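You operate a simulated robot arm through the tools that you are given. There is no shell and no other tool.

You run a simulated robot arm. Do the job below in one go: nothing can be reset, and whatever is moved stays where it is left.

JOB
Take the jar off the plate, give bottle 59 a half turn on it and count it.
Fine: jar on the bench top; one press of the tally key; plate back to its start, the bottle left on it. Set down upright: what you pick out.

It is judged by the outcome, as a careful person would: the job done as asked, and still so three seconds after it is handed in. It fails if anything else is knocked over, pushed out of place, dropped, spilled or broken.

ROBOT AND FRAMES
A 7-joint arm with a two-finger parallel gripper, fixed in place. Base frame: the origin is on the floor under the middle of its stand, x ahead of it, y to its left, z up; the work surface is at about z = 800. Lengths are in mm, angles in degrees, forces in N, time in s.
With the tool pointing down near the work surface it reaches from about 100 to 660 mm from the base axis. Its first joint turns from -66.0 to 66.0 degrees. Payload 1.57 kg.
Tool frame: the origin (TCP) lies between the finger pads and is the grasp point; the fingertips stand 30 mm ahead of it; z points along the fingers, y is the line along which they close. Largest opening 80 mm; finger width 17, thickness 12; the body of the gripper, 40 by 82 mm, starts 80 mm behind the TCP.
Orientation is that of the tool frame in the base frame, as [roll, pitch, yaw] about the fixed x, y, z axes, in that order (R = Rz(yaw) Ry(pitch) Rx(roll)). With the fingers straight down and closing along the base's y, the tool's x points along the base's -x, its y along +y and its z along -z.

CONTROLS
- The arm moves only by the tool nudge_tool. Its argument "targets" is a list of rows, each an object (a shift or turn left out is 0, a gripper value left out holds the last) with "xyz": the shift along the tool's x, y, z in mm, a list of three; "dr": the turn, a rotation vector about the tool's x, y, z in rad, a list of three. In form: [{"xyz": [dx, dy, dz], "dr": [rx, ry, rz]}, ...]. A call has 1 to 20 rows; each row is the pose to reach, as a shift and turn from the pose commanded when the call began, along the tool's axes at that moment. "hand" is the gripper command, from -1 (fully open) to 1 (shut), values between in proportion, set as the call begins (left out, the last holds). A row lasts 0.2 s, in which the tool goes at most 50 mm and 8.6 degrees; a call with a longer step from one row to the next is refused whole, and so is a gripper value outside its range. A pose out of reach is approached as far as the arm can. The call stops where the force on the tool passes 40 N (or 10 N more than at its start, if that is more) or the arm is blocked; 0.2 s more then pass. Each finger travels about 72 mm/s and halts on what it meets, pressing with about 29 N; the grip force reading is that of the motor and also rises with nothing between the fingers. The clock runs only during rows and for 0.2 s after the last one: add rows that repeat a pose to give the fingers time. The reply holds the time, the measured pose of the TCP, the force on the tool along the base axes, the opening and the grip force, in the units named above and with some noise, with the torque about the TCP (base axes, N m) and any sound that the robot's microphone picked up.
- Cameras (640 x 400 px; columns grow to the right, rows downward): "scene" is fixed at [72.7, 435, 1413]; the picture's right is [-0.66, -0.75, 0.00], its down [-0.47, 0.41, -0.79] and it looks along [0.59, -0.52, -0.62] (base axes); focal length 313 px, centre (320, 200). "wrist" rides on the gripper at [72, -7, -122] in the tool frame; the picture's right is [0.09, 1.00, 0.00], its down [-0.84, 0.08, -0.54] and it looks along [-0.54, 0.05, 0.84] (tool axes); focal length 238 px, centre (320, 200). There is no depth. A picture from a camera that has moved, and an enlarged one, comes with that camera's place and axes in the base frame and with its lens. The place of the scene camera against the robot may be out by one fixed shift of up to 18 mm in any direction.
- camera(camera): a new picture of that camera. The clock stands still meanwhile.
- enlarge(camera, box): a new picture of the part [left, top, right, bottom] of that camera's present view, enlarged. The clock stands still meanwhile.
- close_job(): hands the job in; it is judged then, once.

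Nothing tells you positions but the pictures and the camera data. Unless the task says otherwise, let go and move clear before handing in.

The tools are called after "Call:" as a command line: name --argument value ..., lists and objects as JSON in quotes. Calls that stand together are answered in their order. nudge_tool: Moves the arm, as the interface text tells. Its arguments: {"type":"object","properties":{"targets":{"type":"array","items":{"type":"object","properties":{"xyz":{"type":"array","items":{"type":"number"}},"dr":{"type":"array","items":{"type":"number"}}}}},"hand":{"type":"number"}},"required":["targets"]} The other tools are called the same way: camera (camera) takes a picture; enlarge (camera, box) takes an enlarged picture of a part of a camera's view; close_job () hands the job in.

At the start:

```text
time_s: 0.0
position: [359.7, 68.7, 1138.2]
orientation: [179.9, 0.0, 180.0]
ft_force: [0.5, 0.3, 1.1]
ft_torque: [-0.02, -0.01, -0.01]
grip_width: 80.1
grip_force: 0.3
```

scene: 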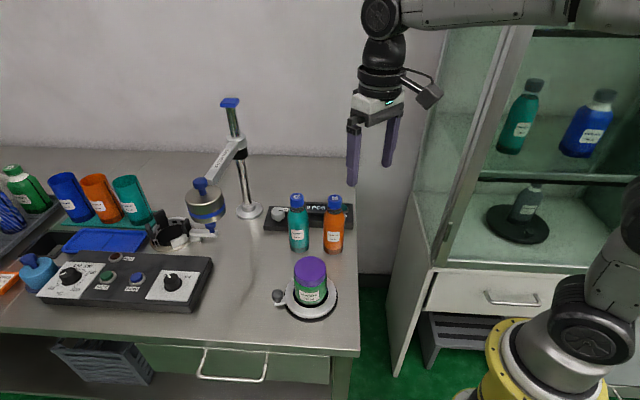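
wrist: 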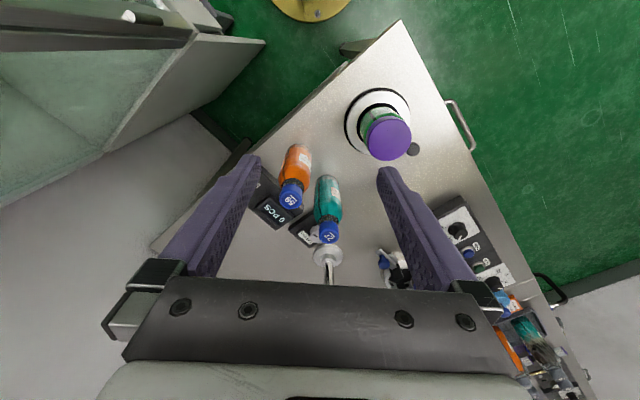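

I see a jar with a purple lid on a turntable plate near the bench corner, two bottles with blue caps (teal and orange), a counter box behind them, and other items. I'll look closer before moving.

Call:
enlarge --camera "scene" --box '[250, 170, 370, 245]'

Call:
enlarge --camera "scene" --box '[250, 240, 370, 340]'

Call:
enlarge --camera "wrist" --box '[240, 130, 400, 260]'

Call:
enlarge --camera "wrist" --box '[330, 70, 450, 170]'

Call:
enlarge --camera "scene" --box '[0, 150, 240, 310]'

```text
5.33 times, centred on (310, 208) of scene
camera zoom: at [72.7, 435.0, 1413.0], right [-0.66, -0.75, 0.0], down [-0.47, 0.41, -0.79], along [0.59, -0.52, -0.62], focal length 1668 px, centre (373, 160)
```

zoom: 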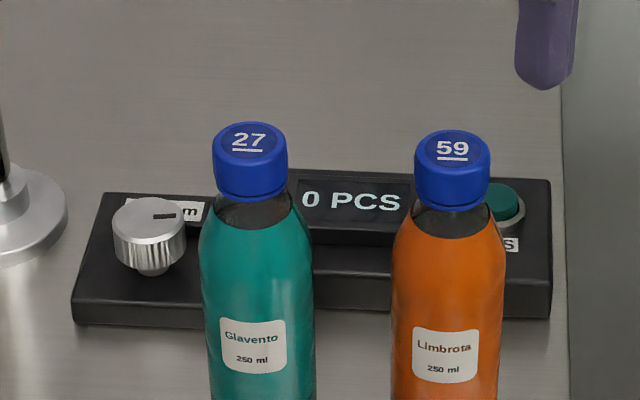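

```text
4.00 times, centred on (310, 290) of scene
camera zoom: at [72.7, 435.0, 1413.0], right [-0.66, -0.75, 0.0], down [-0.47, 0.41, -0.79], along [0.59, -0.52, -0.62], focal length 1251 px, centre (360, -160)
```

zoom: 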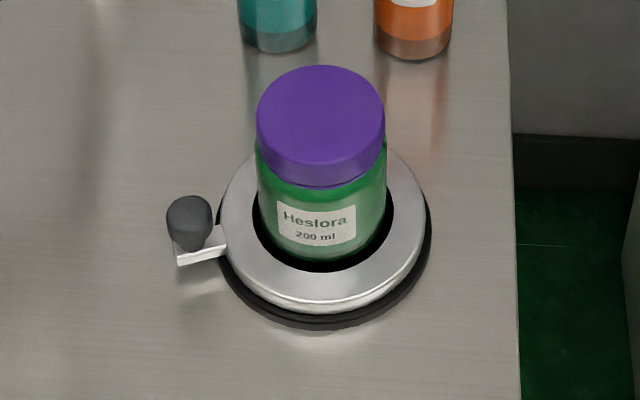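

```text
3.08 times, centred on (320, 195) of wrist
camera zoom: at [288.8, 63.3, 1259.0], right [-0.09, 1.0, 0.0], down [0.84, 0.08, 0.54], along [0.54, 0.05, -0.84], focal length 733 px, centre (320, 215)
```

zoom: 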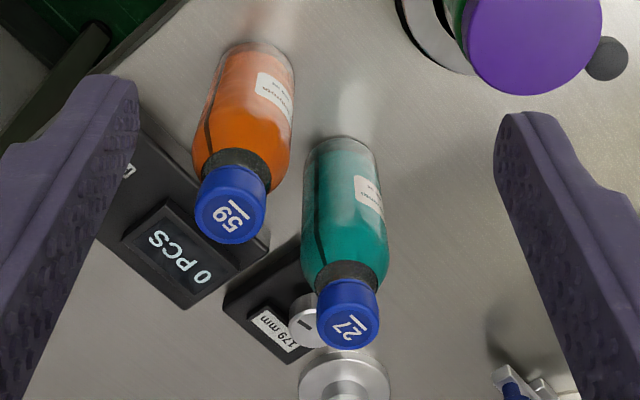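

```text
4.00 times, centred on (390, 120) of wrist
camera zoom: at [288.8, 63.3, 1259.0], right [-0.09, 1.0, 0.0], down [0.84, 0.08, 0.54], along [0.54, 0.05, -0.84], focal length 953 px, centre (40, 520)
```

zoom: 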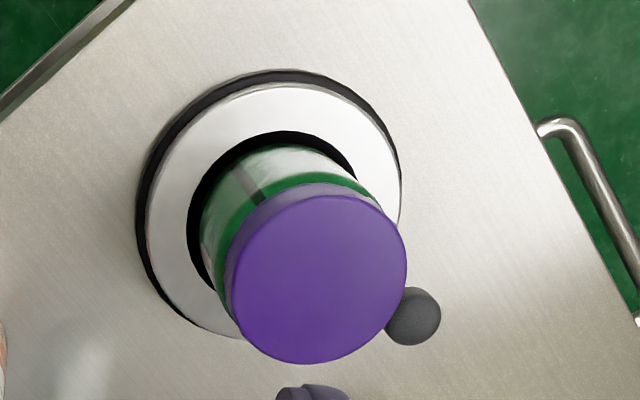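

```text
2.50 times, centred on (120, 230) of scene
camera zoom: at [72.7, 435.0, 1413.0], right [-0.66, -0.75, 0.0], down [-0.47, 0.41, -0.79], along [0.59, -0.52, -0.62], focal length 782 px, centre (820, 125)
```

zoom: 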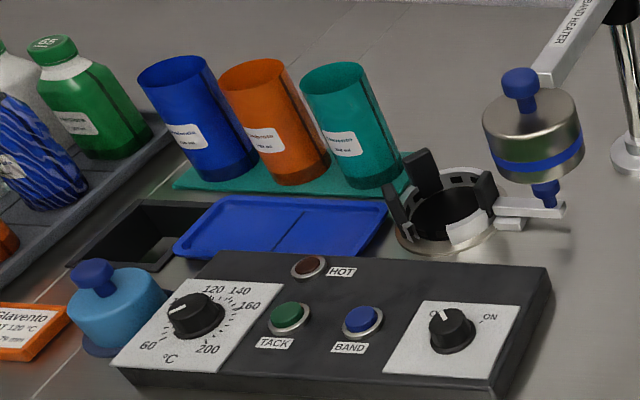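

The orange bottle's cap reads 59. The jar is on the turntable at about (392, 178), bottle 59 is at about (476, 35), and the green tally key is at about (538, -70). I'll open the hand and go above the jar for a closer look.

Call:
nudge_tool --targets '[{"xyz": [-8, 27, 14]}, {"xyz": [-16, 55, 29]}, {"xyz": [-24, 82, 44]}, {"xyz": [-32, 109, 58]}, {"xyz": [-32, 109, 58]}]' --hand -1

Call:
camera --camera "wrist"

Call:
camera --camera "scene"

```text
time_s: 1.2
position: [393.6, 178.7, 1079.4]
orientation: [180.0, 0.0, 179.9]
ft_force: [0.0, 0.2, -0.4]
ft_torque: [-0.02, 0.04, 0.01]
grip_width: 80.0
grip_force: 0.1
```

```text
taken
camera wrist: at [321.5, 173.3, 1200.7], right [-0.09, 1.0, 0.0], down [0.84, 0.08, 0.54], along [0.54, 0.05, -0.84], focal length 238 px, centre (320, 200)
```

wrist: 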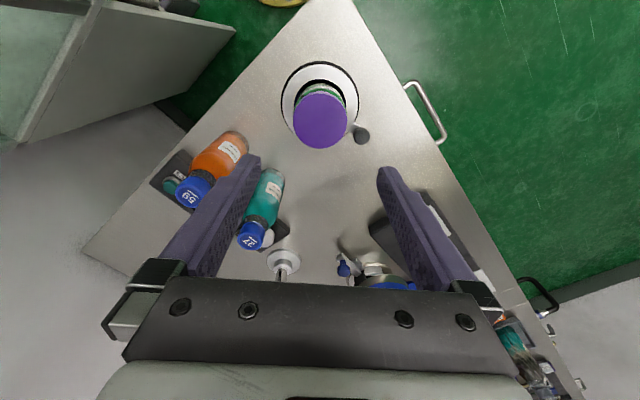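

```text
taken
```

scene: 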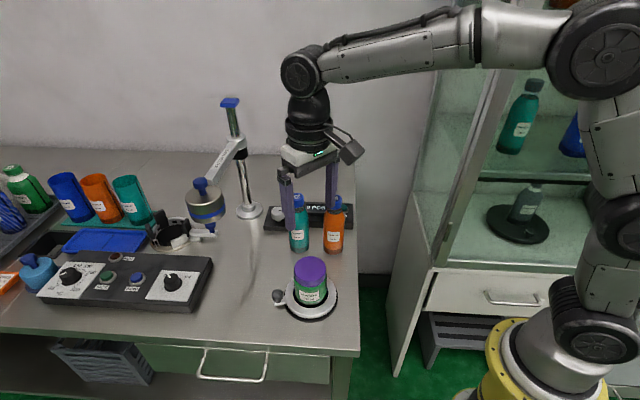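

The jar is in view in front of the fingers. I'll enlarge it, the plate and the bottle/key area to fix positions.

Call:
enlarge --camera "wrist" --box '[270, 55, 390, 155]'

Call:
enlarge --camera "wrist" --box '[140, 120, 300, 250]'

```text
4.00 times, centred on (330, 105) of wrist
camera zoom: at [321.5, 173.3, 1200.7], right [-0.09, 1.0, 0.0], down [0.84, 0.08, 0.54], along [0.54, 0.05, -0.84], focal length 953 px, centre (280, 580)
```

zoom: 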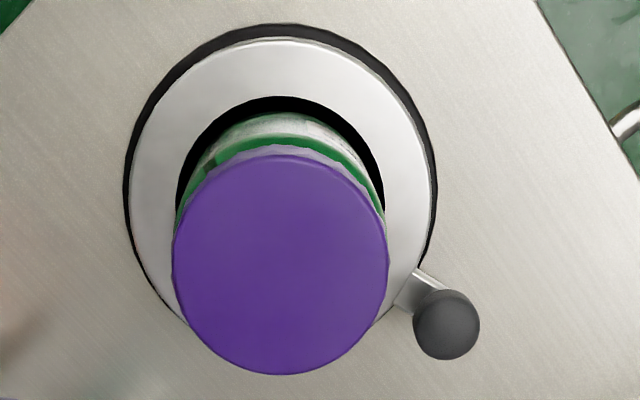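

```text
3.08 times, centred on (220, 185) of wrist
camera zoom: at [321.5, 173.3, 1200.7], right [-0.09, 1.0, 0.0], down [0.84, 0.08, 0.54], along [0.54, 0.05, -0.84], focal length 733 px, centre (628, 246)
```

zoom: 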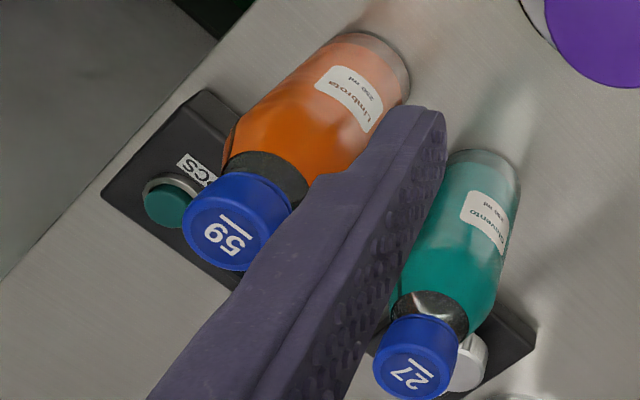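

The jar lid is about 63 mm across and lies within 1 mm of the tool axis. The knob is near (429.5, 246.5, 846) and the plate axis near (393, 180). I'll lower the open fingers around the jar to z ≈ 868.

Call:
nudge_tool --targets '[{"xyz": [0, 0, 30]}, {"xyz": [0, 0, 60]}, {"xyz": [0, 0, 90]}, {"xyz": [0, 0, 120]}, {"xyz": [0, 0, 120]}]'

Call:
camera --camera "wrist"

Call:
enlarge --camera "scene" --box '[240, 200, 380, 330]'

```text
time_s: 2.4
position: [392.2, 177.2, 959.1]
orientation: [179.9, -0.1, -180.0]
ft_force: [0.9, 0.6, 0.4]
ft_torque: [0.0, -0.01, -0.03]
grip_width: 80.0
grip_force: 0.0
```

```text
taken
camera wrist: at [321.4, 171.4, 1080.2], right [-0.09, 1.0, 0.0], down [0.84, 0.08, 0.54], along [0.54, 0.05, -0.84], focal length 238 px, centre (320, 200)
```

wrist: 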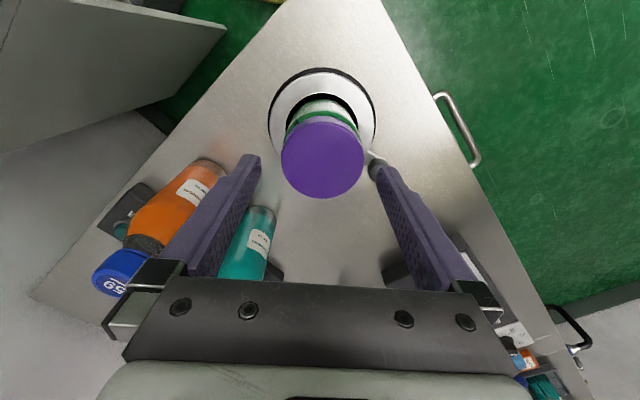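

```text
3.08 times, centred on (310, 265) of scene
camera zoom: at [72.8, 435.0, 1413.0], right [-0.66, -0.75, 0.0], down [-0.47, 0.41, -0.79], along [0.59, -0.52, -0.62], focal length 962 px, centre (351, 0)
```

zoom: 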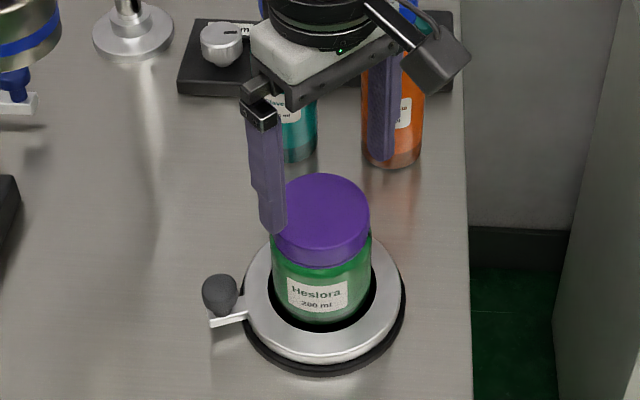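

The jar is about 1.5 mm toward +y of the tool axis. I'll correct that and continue down to z ≈ 868.

Call:
nudge_tool --targets '[{"xyz": [1, 1.5, 10]}, {"xyz": [1, 1.5, 30]}, {"xyz": [1, 1.5, 50]}, {"xyz": [1, 1.5, 70]}, {"xyz": [1, 1.5, 91]}, {"xyz": [1, 1.5, 91]}]'

Call:
camera --camera "wrist"

Call:
enlarge --camera "scene" --box '[240, 200, 380, 330]'

```text
time_s: 3.8
position: [391.7, 178.3, 868.2]
orientation: [180.0, 0.0, -179.9]
ft_force: [-0.4, 0.0, 0.3]
ft_torque: [-0.03, -0.01, 0.0]
grip_width: 79.9
grip_force: 0.0
```

```text
taken
camera wrist: at [319.8, 173.4, 989.4], right [-0.09, 1.0, 0.0], down [0.84, 0.08, 0.54], along [0.54, 0.05, -0.84], focal length 238 px, centre (320, 200)
```

wrist: 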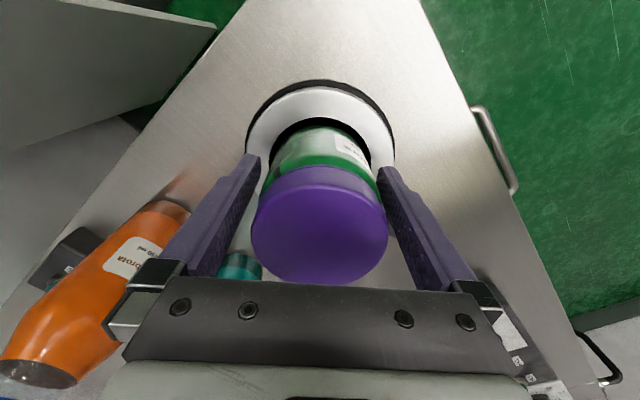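

```text
3.08 times, centred on (310, 265) of scene
camera zoom: at [72.8, 435.0, 1413.0], right [-0.66, -0.75, 0.0], down [-0.47, 0.41, -0.79], along [0.59, -0.52, -0.62], focal length 962 px, centre (351, 0)
```

zoom: 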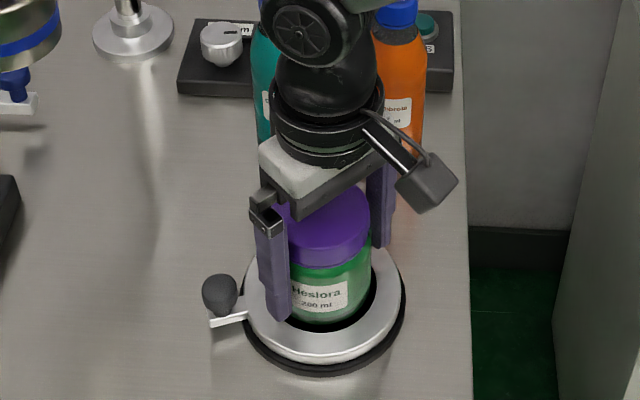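

The fingers straddle the jar body. I'll close on it.

Call:
nudge_tool --targets '[{"xyz": [0, 0, 0]}, {"xyz": [0, 0, 0]}, {"xyz": [0, 0, 0]}, {"xyz": [0, 0, 0]}]' --hand 1

```text
time_s: 4.8
position: [390.8, 178.6, 868.6]
orientation: [179.9, 0.0, -179.9]
ft_force: [-0.3, 0.0, -0.1]
ft_torque: [0.0, -0.03, -0.02]
grip_width: 69.5
grip_force: 29.1
```

Gripped at 69.5 mm width. I'll lift it slowly and check that the jar comes with it.

Call:
nudge_tool --targets '[{"xyz": [0, 0, -5]}, {"xyz": [0, 0, -10]}, {"xyz": [0, 0, -20]}, {"xyz": [0, 0, -35]}, {"xyz": [0, 0, -50]}, {"xyz": [0, 0, -50]}]'

Call:
camera --camera "scene"

Call:
camera --camera "wrist"

```text
time_s: 6.2
position: [390.9, 179.4, 920.0]
orientation: [-180.0, 0.0, 180.0]
ft_force: [0.1, 0.0, -2.6]
ft_torque: [0.0, 0.03, 0.01]
grip_width: 69.2
grip_force: 28.8
```

```text
taken
```

scene: 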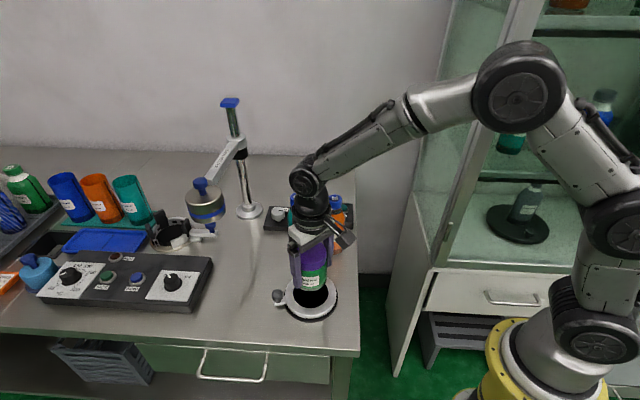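

```text
taken
camera wrist: at [319.9, 173.7, 1040.2], right [-0.09, 1.0, 0.0], down [0.84, 0.08, 0.54], along [0.54, 0.05, -0.84], focal length 238 px, centre (320, 200)
```

wrist: 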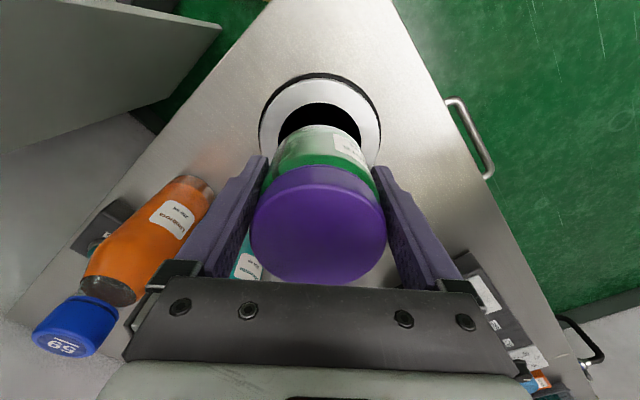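

The jar is lifted cleanly, weighing about 2.6 N. I'll carry it over the clear bench area left of the plate, around (540, 238).

Call:
nudge_tool --targets '[{"xyz": [0, 0, -15]}, {"xyz": [0, 0, -30]}, {"xyz": [-15, 6, -30]}, {"xyz": [-35, 14, -30]}, {"xyz": [-55, 22, -30]}, {"xyz": [-75, 30, -30]}, {"xyz": [-95, 38, -30]}, {"xyz": [-115, 46, -30]}, {"xyz": [-135, 53, -30]}, {"xyz": [-149, 59, -30]}, {"xyz": [-149, 59, -30]}]'

Call:
camera --camera "scene"

Call:
camera --camera "wrist"

```text
time_s: 8.6
position: [540.7, 239.6, 948.1]
orientation: [180.0, -0.1, 180.0]
ft_force: [0.1, 0.2, -1.7]
ft_torque: [0.0, 0.08, 0.0]
grip_width: 69.3
grip_force: 29.1
```

```text
taken
```

scene: 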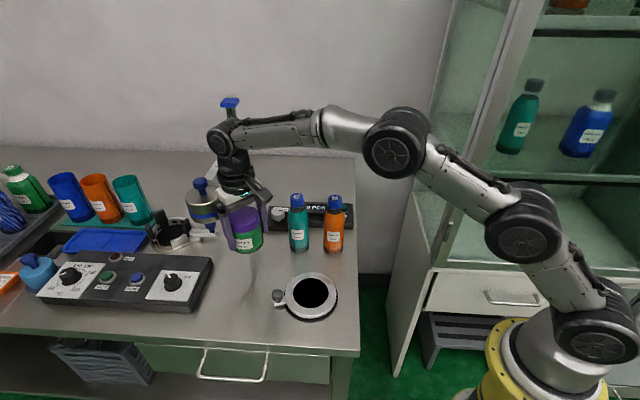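

```text
taken
camera wrist: at [469.3, 233.0, 1070.1], right [-0.09, 1.0, 0.0], down [0.84, 0.08, 0.54], along [0.54, 0.05, -0.84], focal length 238 px, centre (320, 200)
```

wrist: 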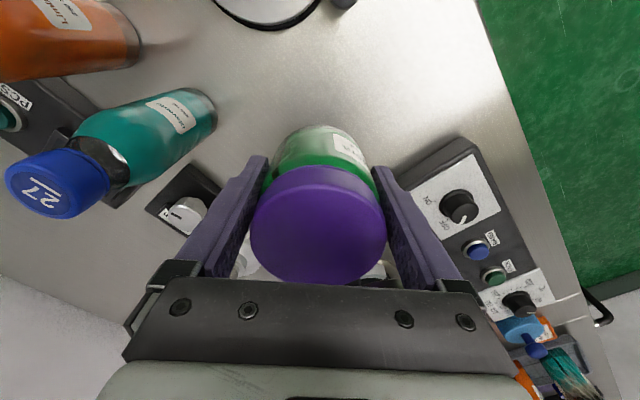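

The spot is clear. I'll lower the jar most of the way and then take small steps to contact.

Call:
nudge_tool --targets '[{"xyz": [0, 0, 20]}, {"xyz": [0, 0, 40]}, {"xyz": [0, 0, 60]}, {"xyz": [0, 0, 75]}, {"xyz": [0, 0, 84]}, {"xyz": [0, 0, 84]}]'

Call:
camera --camera "wrist"

Call:
enlarge --camera "scene" --box '[190, 200, 350, 330]'

```text
time_s: 10.0
position: [539.4, 239.9, 864.6]
orientation: [180.0, 0.0, 180.0]
ft_force: [-0.8, -0.3, -1.8]
ft_torque: [0.0, 0.01, -0.01]
grip_width: 69.2
grip_force: 29.2
```

```text
taken
camera wrist: at [469.1, 233.1, 986.0], right [-0.09, 1.0, 0.0], down [0.84, 0.08, 0.54], along [0.54, 0.05, -0.84], focal length 238 px, centre (320, 200)
```

wrist: 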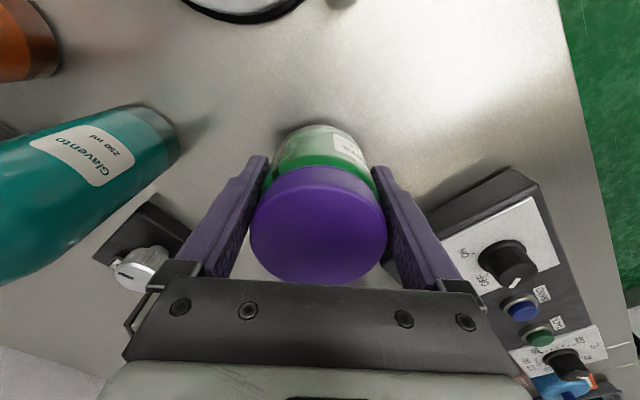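

```text
3.08 times, centred on (270, 265) of scene
camera zoom: at [72.8, 435.0, 1412.9], right [-0.66, -0.75, 0.0], down [-0.47, 0.41, -0.79], along [0.59, -0.52, -0.62], focal length 962 px, centre (474, 0)
```

zoom: 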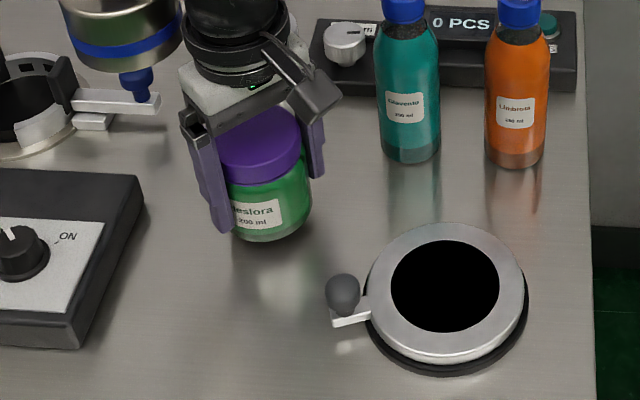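

The jar is just above the bench. I'll lower it in small steps.

Call:
nudge_tool --targets '[{"xyz": [0, 0, 2]}, {"xyz": [0, 0, 4]}, {"xyz": [0, 0, 6]}, {"xyz": [0, 0, 8]}, {"xyz": [0, 0, 8]}]'

```text
time_s: 11.2
position: [540.0, 239.3, 855.2]
orientation: [179.9, 0.0, -180.0]
ft_force: [-0.5, -0.3, -2.7]
ft_torque: [-0.01, 0.02, 0.0]
grip_width: 69.4
grip_force: 29.0
```

Call:
nudge_tool --targets '[{"xyz": [0, 0, 1]}, {"xyz": [0, 0, 2]}, {"xyz": [0, 0, 3]}, {"xyz": [0, 0, 3]}]'

Call:
enlarge --camera "scene" --box '[210, 220, 300, 290]'

```text
time_s: 12.2
position: [539.3, 238.7, 853.8]
orientation: [180.0, 0.0, 180.0]
ft_force: [-0.7, 0.2, -2.2]
ft_torque: [-0.03, -0.01, 0.0]
grip_width: 69.1
grip_force: 28.9
```

```text
5.71 times, centred on (255, 255) of scene
camera zoom: at [72.8, 435.0, 1412.9], right [-0.66, -0.75, 0.0], down [-0.47, 0.41, -0.79], along [0.59, -0.52, -0.62], focal length 1787 px, centre (691, -114)
```

zoom: 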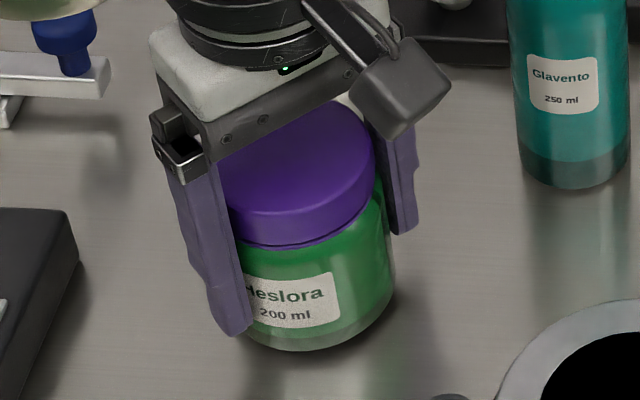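

Call:
nudge_tool --targets '[{"xyz": [0, 0, 1]}, {"xyz": [0, 0, 2]}, {"xyz": [0, 0, 2]}]'

```text
time_s: 13.0
position: [538.8, 237.4, 850.6]
orientation: [-180.0, 0.0, -180.0]
ft_force: [-0.4, -0.1, -2.0]
ft_torque: [0.0, 0.04, -0.05]
grip_width: 69.2
grip_force: 28.9
```

Call:
nudge_tool --targets '[{"xyz": [0, 0, 1]}, {"xyz": [0, 0, 2]}, {"xyz": [0, 0, 2]}]'

```text
time_s: 13.8
position: [539.9, 239.1, 848.3]
orientation: [-180.0, 0.0, 179.9]
ft_force: [0.5, -0.2, -2.8]
ft_torque: [0.0, 0.03, 0.03]
grip_width: 69.2
grip_force: 29.3
```

No contact yet; I'll keep going down in small steps.

Call:
nudge_tool --targets '[{"xyz": [0, 0, 1]}, {"xyz": [0, 0, 2]}, {"xyz": [0, 0, 2]}]'

```text
time_s: 14.6
position: [539.7, 239.5, 848.6]
orientation: [-180.0, 0.0, -180.0]
ft_force: [-1.5, -1.3, 3.8]
ft_torque: [-0.16, 0.18, -0.02]
grip_width: 69.3
grip_force: 28.8
```

The force jumped to contact, so the jar is on the bench. That puts the plate surface about 20 mm above the bench. I'll open the hand and check.

Call:
nudge_tool --targets '[{"xyz": [0, 0, 0]}, {"xyz": [0, 0, 0]}, {"xyz": [0, 0, 0]}]' --hand -1

Call:
camera --camera "wrist"

```text
time_s: 15.4
position: [540.2, 239.6, 847.9]
orientation: [-179.9, -0.1, 180.0]
ft_force: [-0.8, 0.4, -0.1]
ft_torque: [0.02, -0.02, 0.0]
grip_width: 80.2
grip_force: 0.0
```

```text
taken
camera wrist: at [468.9, 232.7, 968.8], right [-0.09, 1.0, 0.0], down [0.84, 0.08, 0.54], along [0.54, 0.05, -0.84], focal length 238 px, centre (320, 200)
```

wrist: 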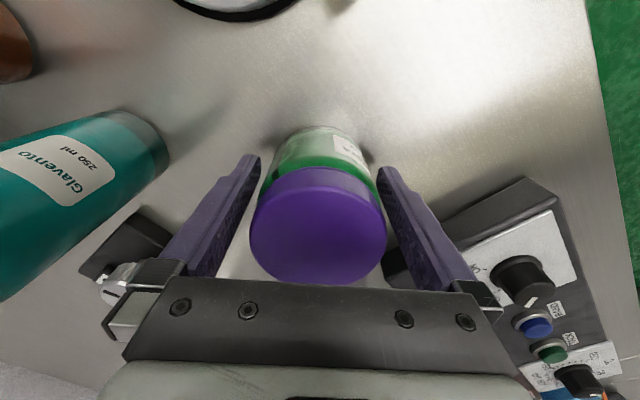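

Jar released. I'll rise straight up, clear of it, and go high to look at the plate and bottle 59.

Call:
nudge_tool --targets '[{"xyz": [0, 0, -10]}, {"xyz": [0, 0, -30]}, {"xyz": [0, 0, -60]}, {"xyz": [0, 0, -95]}, {"xyz": [0, 0, -130]}, {"xyz": [0, 0, -165]}, {"xyz": [0, 0, -200]}, {"xyz": [0, 0, -220]}, {"xyz": [0, 0, -220]}]'

Call:
camera --camera "wrist"

Call:
enlarge --camera "scene" --box '[260, 250, 350, 330]'

Call:
enlarge --camera "scene" --box '[210, 170, 370, 290]'

```text
time_s: 17.4
position: [540.2, 238.8, 1067.0]
orientation: [180.0, 0.0, -180.0]
ft_force: [0.2, 0.6, 0.2]
ft_torque: [-0.01, -0.02, -0.01]
grip_width: 80.1
grip_force: 0.1
```

```text
taken
camera wrist: at [468.6, 232.3, 1189.0], right [-0.09, 1.0, 0.0], down [0.84, 0.08, 0.54], along [0.54, 0.05, -0.84], focal length 238 px, centre (320, 200)
```

wrist: 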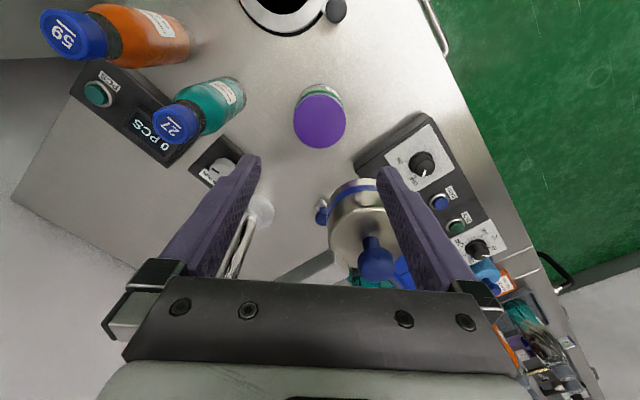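

```text
5.00 times, centred on (305, 290) of scene
camera zoom: at [72.7, 435.0, 1413.0], right [-0.66, -0.75, 0.0], down [-0.47, 0.41, -0.79], along [0.59, -0.52, -0.62], focal length 1563 px, centre (395, -250)
```

zoom: 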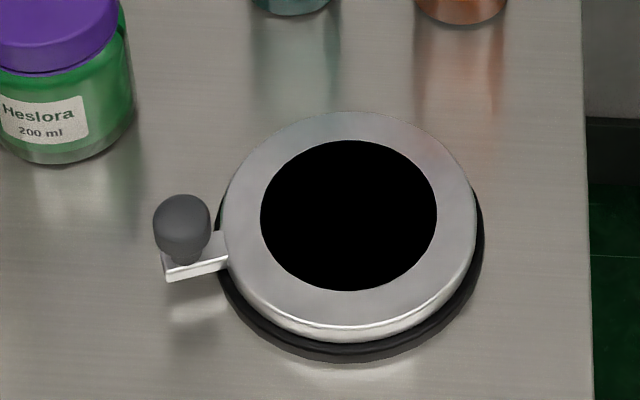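

```text
3.33 times, centred on (290, 230) of scene
camera zoom: at [72.7, 435.0, 1413.0], right [-0.66, -0.75, 0.0], down [-0.47, 0.41, -0.79], along [0.59, -0.52, -0.62], focal length 1042 px, centre (420, 100)
```

zoom: 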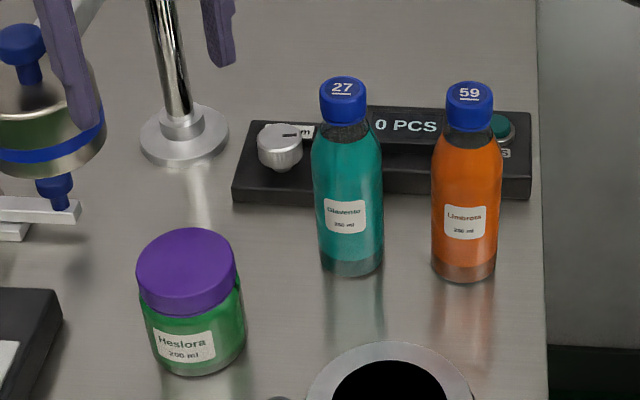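

The jar stands upright on the bench. Next I'll go above bottle 59, staying well above the caps, and refine its position.

Call:
nudge_tool --targets '[{"xyz": [8, -25, -20]}, {"xyz": [16, -51, -30]}, {"xyz": [24, -77, -30]}, {"xyz": [32, -102, -30]}, {"xyz": [40, -128, -30]}, {"xyz": [48, -153, -30]}, {"xyz": [56, -179, -30]}, {"xyz": [64, -204, -30]}, {"xyz": [64, -204, -30]}]'

Call:
camera --camera "wrist"

Call:
enlarge --camera "wrist" --box '[250, 60, 410, 190]'

```text
time_s: 19.4
position: [475.0, 33.6, 1097.6]
orientation: [179.9, 0.0, 180.0]
ft_force: [-0.1, 0.1, 0.5]
ft_torque: [0.0, -0.01, -0.02]
grip_width: 79.7
grip_force: 0.1
```

```text
taken
camera wrist: at [404.4, 28.4, 1218.4], right [-0.09, 1.0, 0.0], down [0.84, 0.08, 0.54], along [0.54, 0.05, -0.84], focal length 238 px, centre (320, 200)
```

wrist: 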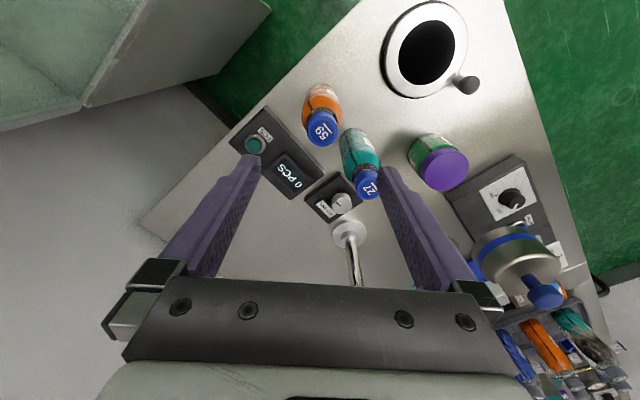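

```text
3.08 times, centred on (330, 125) of wrist
camera zoom: at [404.4, 28.4, 1218.4], right [-0.09, 1.0, 0.0], down [0.84, 0.08, 0.54], along [0.54, 0.05, -0.84], focal length 733 px, centre (289, 431)
```

zoom: 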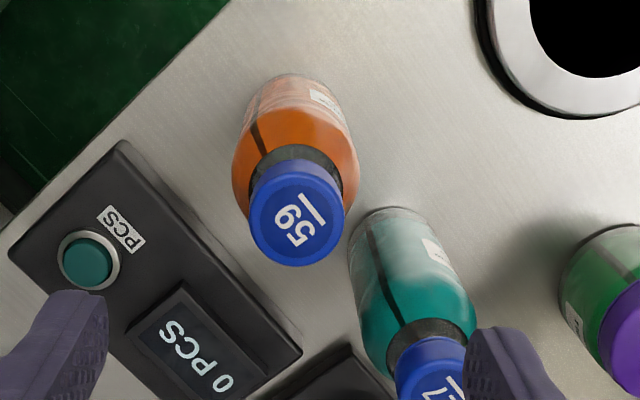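

Cap 59 is about 1.5 mm in x and 2 mm in y off the tool axis, and its top is near z 966. I'll correct and lower partway.

Call:
nudge_tool --targets '[{"xyz": [-2, 2, 10]}, {"xyz": [-2, 2, 40]}, {"xyz": [-2, 2, 70]}, {"xyz": [-2, 2, 90]}, {"xyz": [-2, 2, 90]}]'

Call:
camera --camera "wrist"

Call:
enlarge --camera "wrist" --box '[230, 80, 410, 220]'

```text
time_s: 20.6
position: [478.2, 36.8, 1007.3]
orientation: [180.0, 0.0, -180.0]
ft_force: [0.4, 0.4, 1.1]
ft_torque: [0.02, 0.02, -0.01]
grip_width: 80.0
grip_force: 0.0
```

```text
taken
camera wrist: at [406.8, 30.7, 1128.6], right [-0.09, 1.0, 0.0], down [0.84, 0.08, 0.54], along [0.54, 0.05, -0.84], focal length 238 px, centre (320, 200)
```

wrist: 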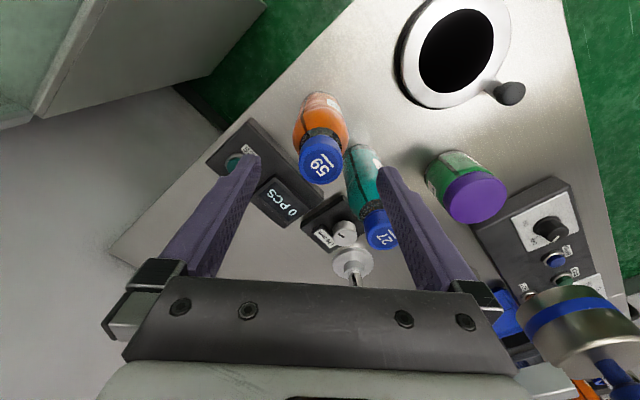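

```text
2.86 times, centred on (320, 150) of wrist
camera zoom: at [406.8, 30.7, 1128.6], right [-0.09, 1.0, 0.0], down [0.84, 0.08, 0.54], along [0.54, 0.05, -0.84], focal length 681 px, centre (320, 343)
```

zoom: 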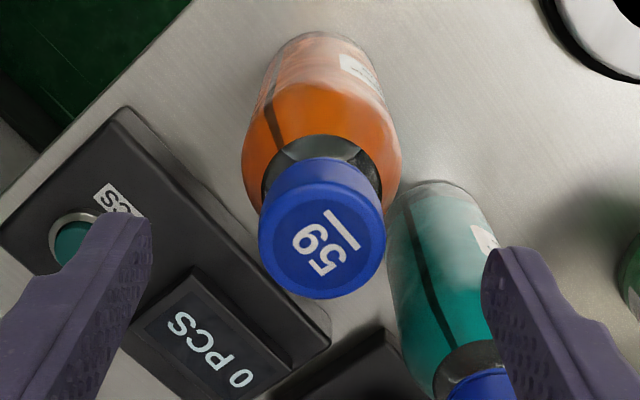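

The cap is aligned with the tool axis and its top is at z ≈ 968. I'll lower to TCP z ≈ 900, leaving 12 mm above the cap.

Call:
nudge_tool --targets '[{"xyz": [0, 0, 20]}, {"xyz": [0, 0, 40]}, {"xyz": [0, 0, 60]}, {"xyz": [0, 0, 80]}, {"xyz": [0, 0, 95]}, {"xyz": [0, 0, 107]}, {"xyz": [0, 0, 107]}]'

Call:
camera --camera "wrist"

Call:
enlarge --camera "scene" --box '[250, 150, 400, 270]'

```text
time_s: 22.2
position: [476.8, 36.8, 900.9]
orientation: [180.0, 0.0, -179.9]
ft_force: [0.5, -0.2, -0.3]
ft_torque: [-0.02, 0.01, 0.0]
grip_width: 80.0
grip_force: 0.1
```

```text
taken
camera wrist: at [406.3, 30.5, 1021.6], right [-0.09, 1.0, 0.0], down [0.84, 0.08, 0.54], along [0.54, 0.05, -0.84], focal length 238 px, centre (320, 200)
```

wrist: 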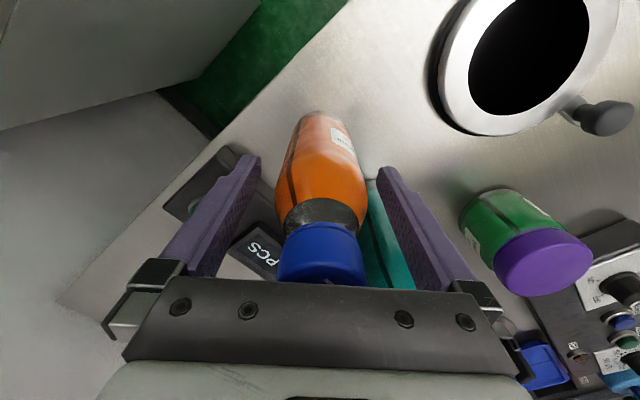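

```text
3.33 times, centred on (325, 210) of scene
camera zoom: at [72.8, 435.0, 1413.0], right [-0.66, -0.75, 0.0], down [-0.47, 0.41, -0.79], along [0.59, -0.52, -0.62], focal length 1042 px, centre (303, 167)
```

zoom: 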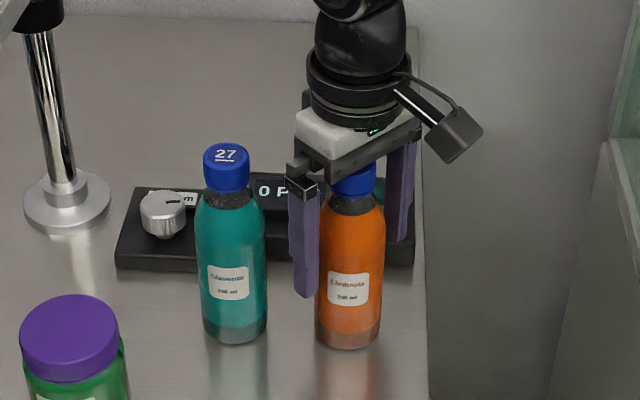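

The fingers straddle bottle 59, clear of bottle 27 and the counter. I'll close the hand.

Call:
nudge_tool --targets '[{"xyz": [0, 0, 0]}, {"xyz": [0, 0, 0]}, {"xyz": [0, 0, 0]}, {"xyz": [0, 0, 0]}]' --hand 1

```text
time_s: 23.2
position: [477.0, 37.5, 901.0]
orientation: [-180.0, 0.1, -180.0]
ft_force: [0.7, 1.1, 0.4]
ft_torque: [0.02, -0.01, 0.03]
grip_width: 51.1
grip_force: 28.9
```

Gripped at 51 mm. I'll lift slowly.

Call:
nudge_tool --targets '[{"xyz": [0, 0, -5]}, {"xyz": [0, 0, -10]}, {"xyz": [0, 0, -25]}, {"xyz": [0, 0, -45]}, {"xyz": [0, 0, -65]}, {"xyz": [0, 0, -85]}, {"xyz": [0, 0, -100]}, {"xyz": [0, 0, -100]}]'

Call:
camera --camera "wrist"

Call:
camera --camera "scene"

```text
time_s: 25.0
position: [476.5, 36.8, 1001.1]
orientation: [-180.0, 0.0, 179.9]
ft_force: [0.4, -0.1, -2.4]
ft_torque: [0.02, -0.02, 0.03]
grip_width: 51.6
grip_force: 29.3
```

```text
taken
camera wrist: at [406.7, 30.0, 1122.4], right [-0.09, 1.0, 0.0], down [0.84, 0.08, 0.54], along [0.54, 0.05, -0.84], focal length 238 px, centre (320, 200)
```

wrist: 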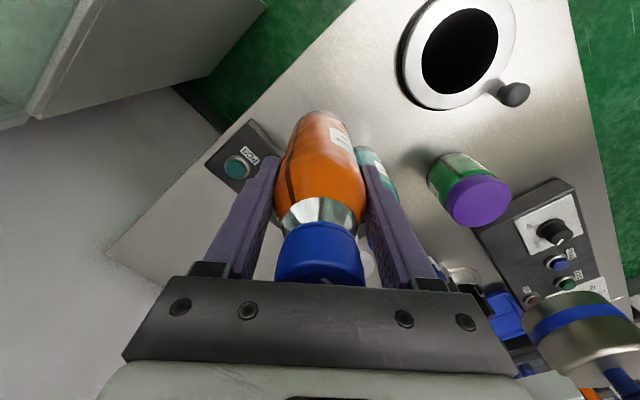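

```text
taken
```

scene: 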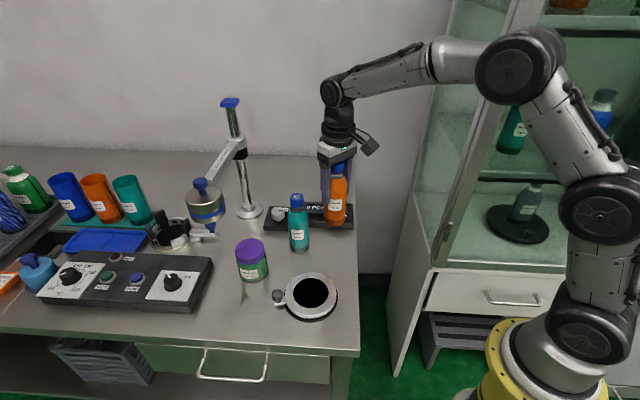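

Bottle 59 is held upright. I'll carry it over the plate axis at about (393, 180).

Call:
nudge_tool --targets '[{"xyz": [7, 12, 0]}, {"xyz": [19, 32, 0]}, {"xyz": [31, 52, 0]}, {"xyz": [43, 73, 0]}, {"xyz": [55, 94, 0]}, {"xyz": [67, 114, 0]}, {"xyz": [77, 131, 0]}, {"xyz": [84, 143, 0]}, {"xyz": [84, 143, 0]}]'

Call:
camera --camera "wrist"

Call:
enlarge --camera "scene" --box '[240, 190, 380, 330]'

```text
time_s: 27.0
position: [393.0, 179.3, 1001.1]
orientation: [-180.0, 0.0, -180.0]
ft_force: [-0.5, 0.1, -2.6]
ft_torque: [0.01, 0.02, 0.01]
grip_width: 51.2
grip_force: 29.1
```

```text
taken
camera wrist: at [322.5, 173.6, 1121.8], right [-0.09, 1.0, 0.0], down [0.84, 0.08, 0.54], along [0.54, 0.05, -0.84], focal length 238 px, centre (320, 200)
```

wrist: 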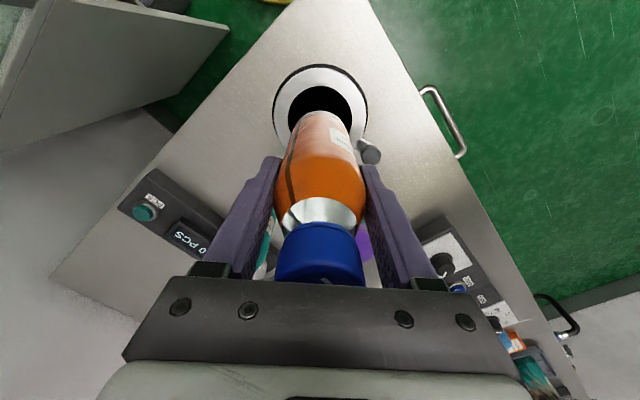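

```text
2.86 times, centred on (310, 260) of scene
camera zoom: at [72.8, 435.0, 1412.9], right [-0.66, -0.75, 0.0], down [-0.47, 0.41, -0.79], along [0.59, -0.52, -0.62], focal length 893 px, centre (349, 29)
```

zoom: 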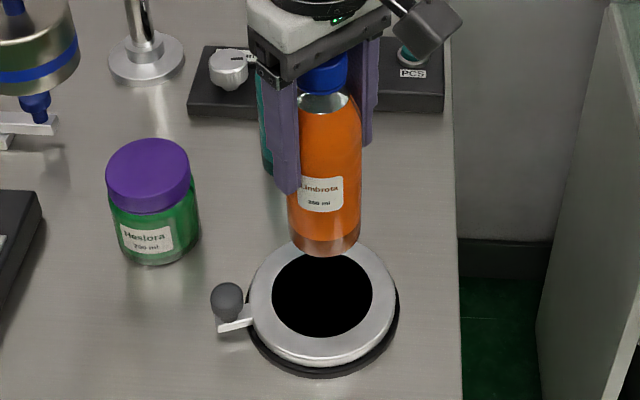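

The bottle is over the plate. I'll lower most of the way and check centring.

Call:
nudge_tool --targets '[{"xyz": [0, 0, 15]}, {"xyz": [0, 0, 30]}, {"xyz": [0, 0, 45]}, {"xyz": [0, 0, 58]}, {"xyz": [0, 0, 68]}, {"xyz": [0, 0, 68]}]'

Call:
camera --camera "wrist"

Call:
enlarge --camera "wrist" --box '[230, 60, 410, 200]'

Call:
enlarge --camera "scene" --box '[250, 220, 370, 330]'

```text
time_s: 28.4
position: [394.1, 181.0, 930.6]
orientation: [180.0, -0.1, 179.9]
ft_force: [0.5, 0.1, -2.7]
ft_torque: [0.02, 0.02, 0.01]
grip_width: 51.0
grip_force: 28.8
```

```text
taken
camera wrist: at [322.7, 173.8, 1053.4], right [-0.09, 1.0, 0.0], down [0.84, 0.08, 0.54], along [0.54, 0.05, -0.84], focal length 238 px, centre (320, 200)
```

wrist: 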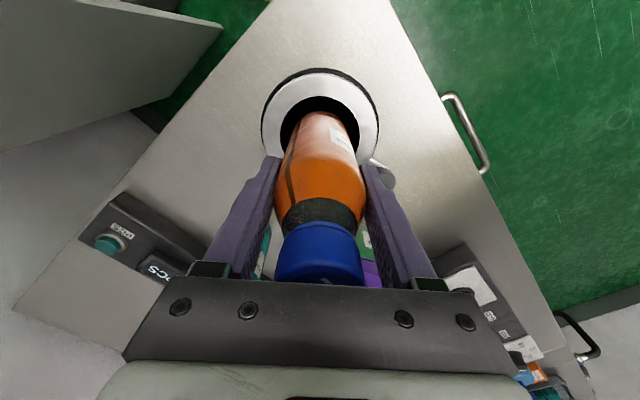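

```text
2.86 times, centred on (320, 130) of wrist
camera zoom: at [322.7, 173.8, 1053.4], right [-0.09, 1.0, 0.0], down [0.84, 0.08, 0.54], along [0.54, 0.05, -0.84], focal length 681 px, centre (320, 400)
```

zoom: 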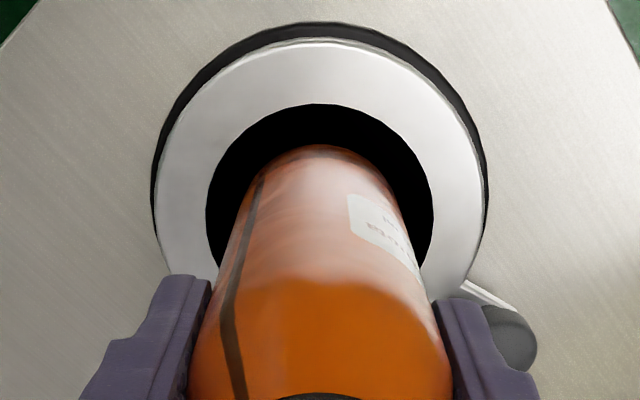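

```text
3.64 times, centred on (310, 275) of scene
camera zoom: at [72.8, 435.0, 1412.9], right [-0.66, -0.75, 0.0], down [-0.47, 0.41, -0.79], along [0.59, -0.52, -0.62], focal length 1137 px, centre (356, -73)
```

zoom: 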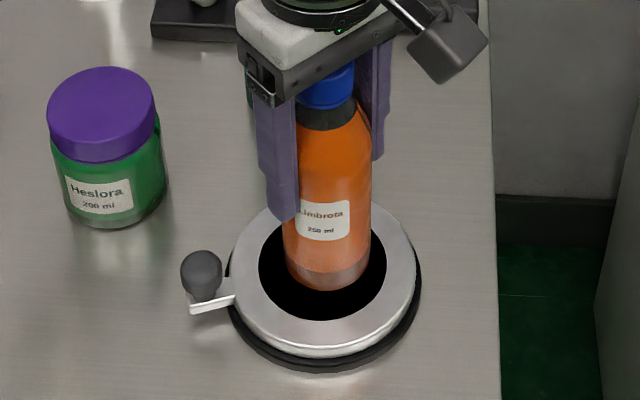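

By the wrist view the bottle is about 2.5 mm short of the plate centre in x. I'll shift it and lower in small steps to contact.

Call:
nudge_tool --targets '[{"xyz": [-2.5, 0, 0]}, {"xyz": [-2.5, 0, 2]}, {"xyz": [-2.5, 0, 4]}, {"xyz": [-2.5, 0, 6]}, {"xyz": [-2.5, 0, 6]}]'

```text
time_s: 29.6
position: [396.1, 179.1, 926.3]
orientation: [-180.0, 0.0, 180.0]
ft_force: [-0.4, -0.5, -2.5]
ft_torque: [0.01, -0.02, 0.02]
grip_width: 51.2
grip_force: 28.9
```

Call:
nudge_tool --targets '[{"xyz": [0, 0, 1]}, {"xyz": [0, 0, 2]}, {"xyz": [0, 0, 3]}, {"xyz": [0, 0, 3]}]'

```text
time_s: 30.6
position: [397.9, 180.8, 922.7]
orientation: [-180.0, 0.1, -179.9]
ft_force: [-0.3, 0.3, -2.5]
ft_torque: [0.01, -0.01, 0.01]
grip_width: 50.9
grip_force: 29.5
```

Call:
nudge_tool --targets '[{"xyz": [0, 0, 1]}, {"xyz": [0, 0, 1.5]}, {"xyz": [0, 0, 1.5]}]'

```text
time_s: 31.4
position: [396.0, 179.3, 921.7]
orientation: [180.0, -0.1, 180.0]
ft_force: [-0.2, 0.3, -2.4]
ft_torque: [0.01, 0.01, 0.01]
grip_width: 51.1
grip_force: 29.1
```

Call:
nudge_tool --targets '[{"xyz": [0, 0, 1]}, {"xyz": [0, 0, 1.5]}, {"xyz": [0, 0, 1.5]}]'

```text
time_s: 32.2
position: [396.1, 179.2, 918.9]
orientation: [-180.0, 0.1, 180.0]
ft_force: [0.5, -0.3, -2.1]
ft_torque: [-0.01, 0.01, -0.01]
grip_width: 51.2
grip_force: 28.4
```

Call:
nudge_tool --targets '[{"xyz": [0, 0, 0.7]}, {"xyz": [0, 0, 1.2]}, {"xyz": [0, 0, 1.2]}]'

Call:
enlarge --camera "scene" --box '[270, 230, 350, 330]'

```text
time_s: 33.0
position: [395.6, 181.0, 919.7]
orientation: [179.9, 0.1, -180.0]
ft_force: [-4.6, -0.9, 13.7]
ft_torque: [-0.4, 0.56, -0.08]
grip_width: 51.2
grip_force: 29.1
```

```text
4.00 times, centred on (310, 280) of scene
camera zoom: at [72.5, 434.9, 1413.0], right [-0.66, -0.75, 0.0], down [-0.47, 0.41, -0.79], along [0.59, -0.52, -0.62], focal length 1251 px, centre (360, -120)
```

zoom: 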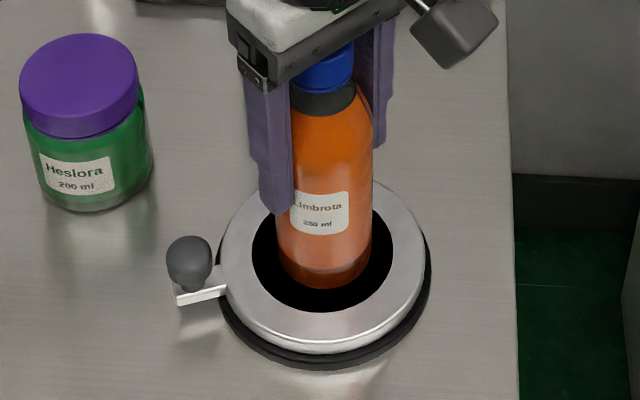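

Contact (about 16 N change). I'll ease up 0.8 mm and then open the hand.

Call:
nudge_tool --targets '[{"xyz": [0, 0, -0.8]}, {"xyz": [0, 0, -0.8]}]'

Call:
nudge_tool --targets '[{"xyz": [0, 0, 0]}, {"xyz": [0, 0, 0]}, {"xyz": [0, 0, 0]}]' --hand -1

Call:
camera --camera "wrist"

Call:
enlarge --camera "scene" --box '[270, 230, 350, 330]'

```text
time_s: 33.6
position: [396.8, 179.1, 919.5]
orientation: [-179.9, 0.0, 180.0]
ft_force: [-2.0, 1.2, 8.4]
ft_torque: [0.06, 0.22, -0.02]
grip_width: 51.2
grip_force: 29.2
```

```text
time_s: 34.4
position: [396.3, 180.0, 920.0]
orientation: [-179.9, 0.0, -179.9]
ft_force: [0.0, -0.2, -0.3]
ft_torque: [-0.01, -0.04, 0.01]
grip_width: 80.1
grip_force: 0.1
```

```text
taken
camera wrist: at [325.6, 173.5, 1041.6], right [-0.09, 1.0, 0.0], down [0.84, 0.08, 0.54], along [0.54, 0.05, -0.84], focal length 238 px, centre (320, 200)
```

wrist: 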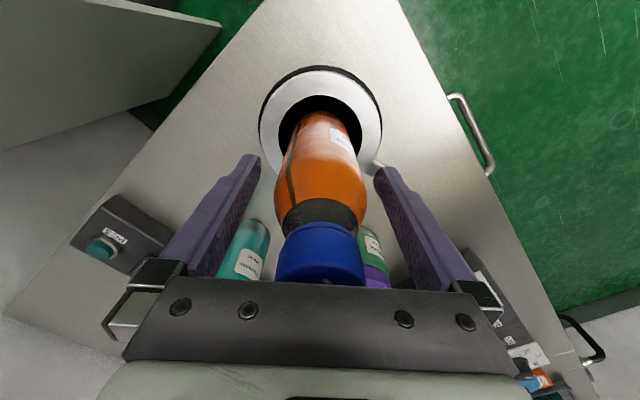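

```text
4.00 times, centred on (310, 280) of scene
camera zoom: at [72.8, 435.0, 1413.0], right [-0.66, -0.75, 0.0], down [-0.47, 0.41, -0.79], along [0.59, -0.52, -0.62], focal length 1251 px, centre (360, -120)
```

zoom: 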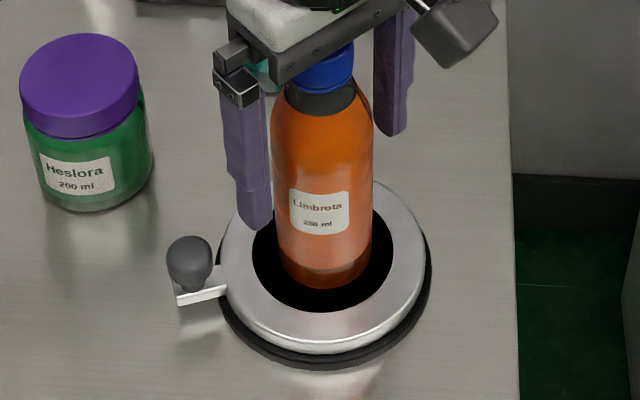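

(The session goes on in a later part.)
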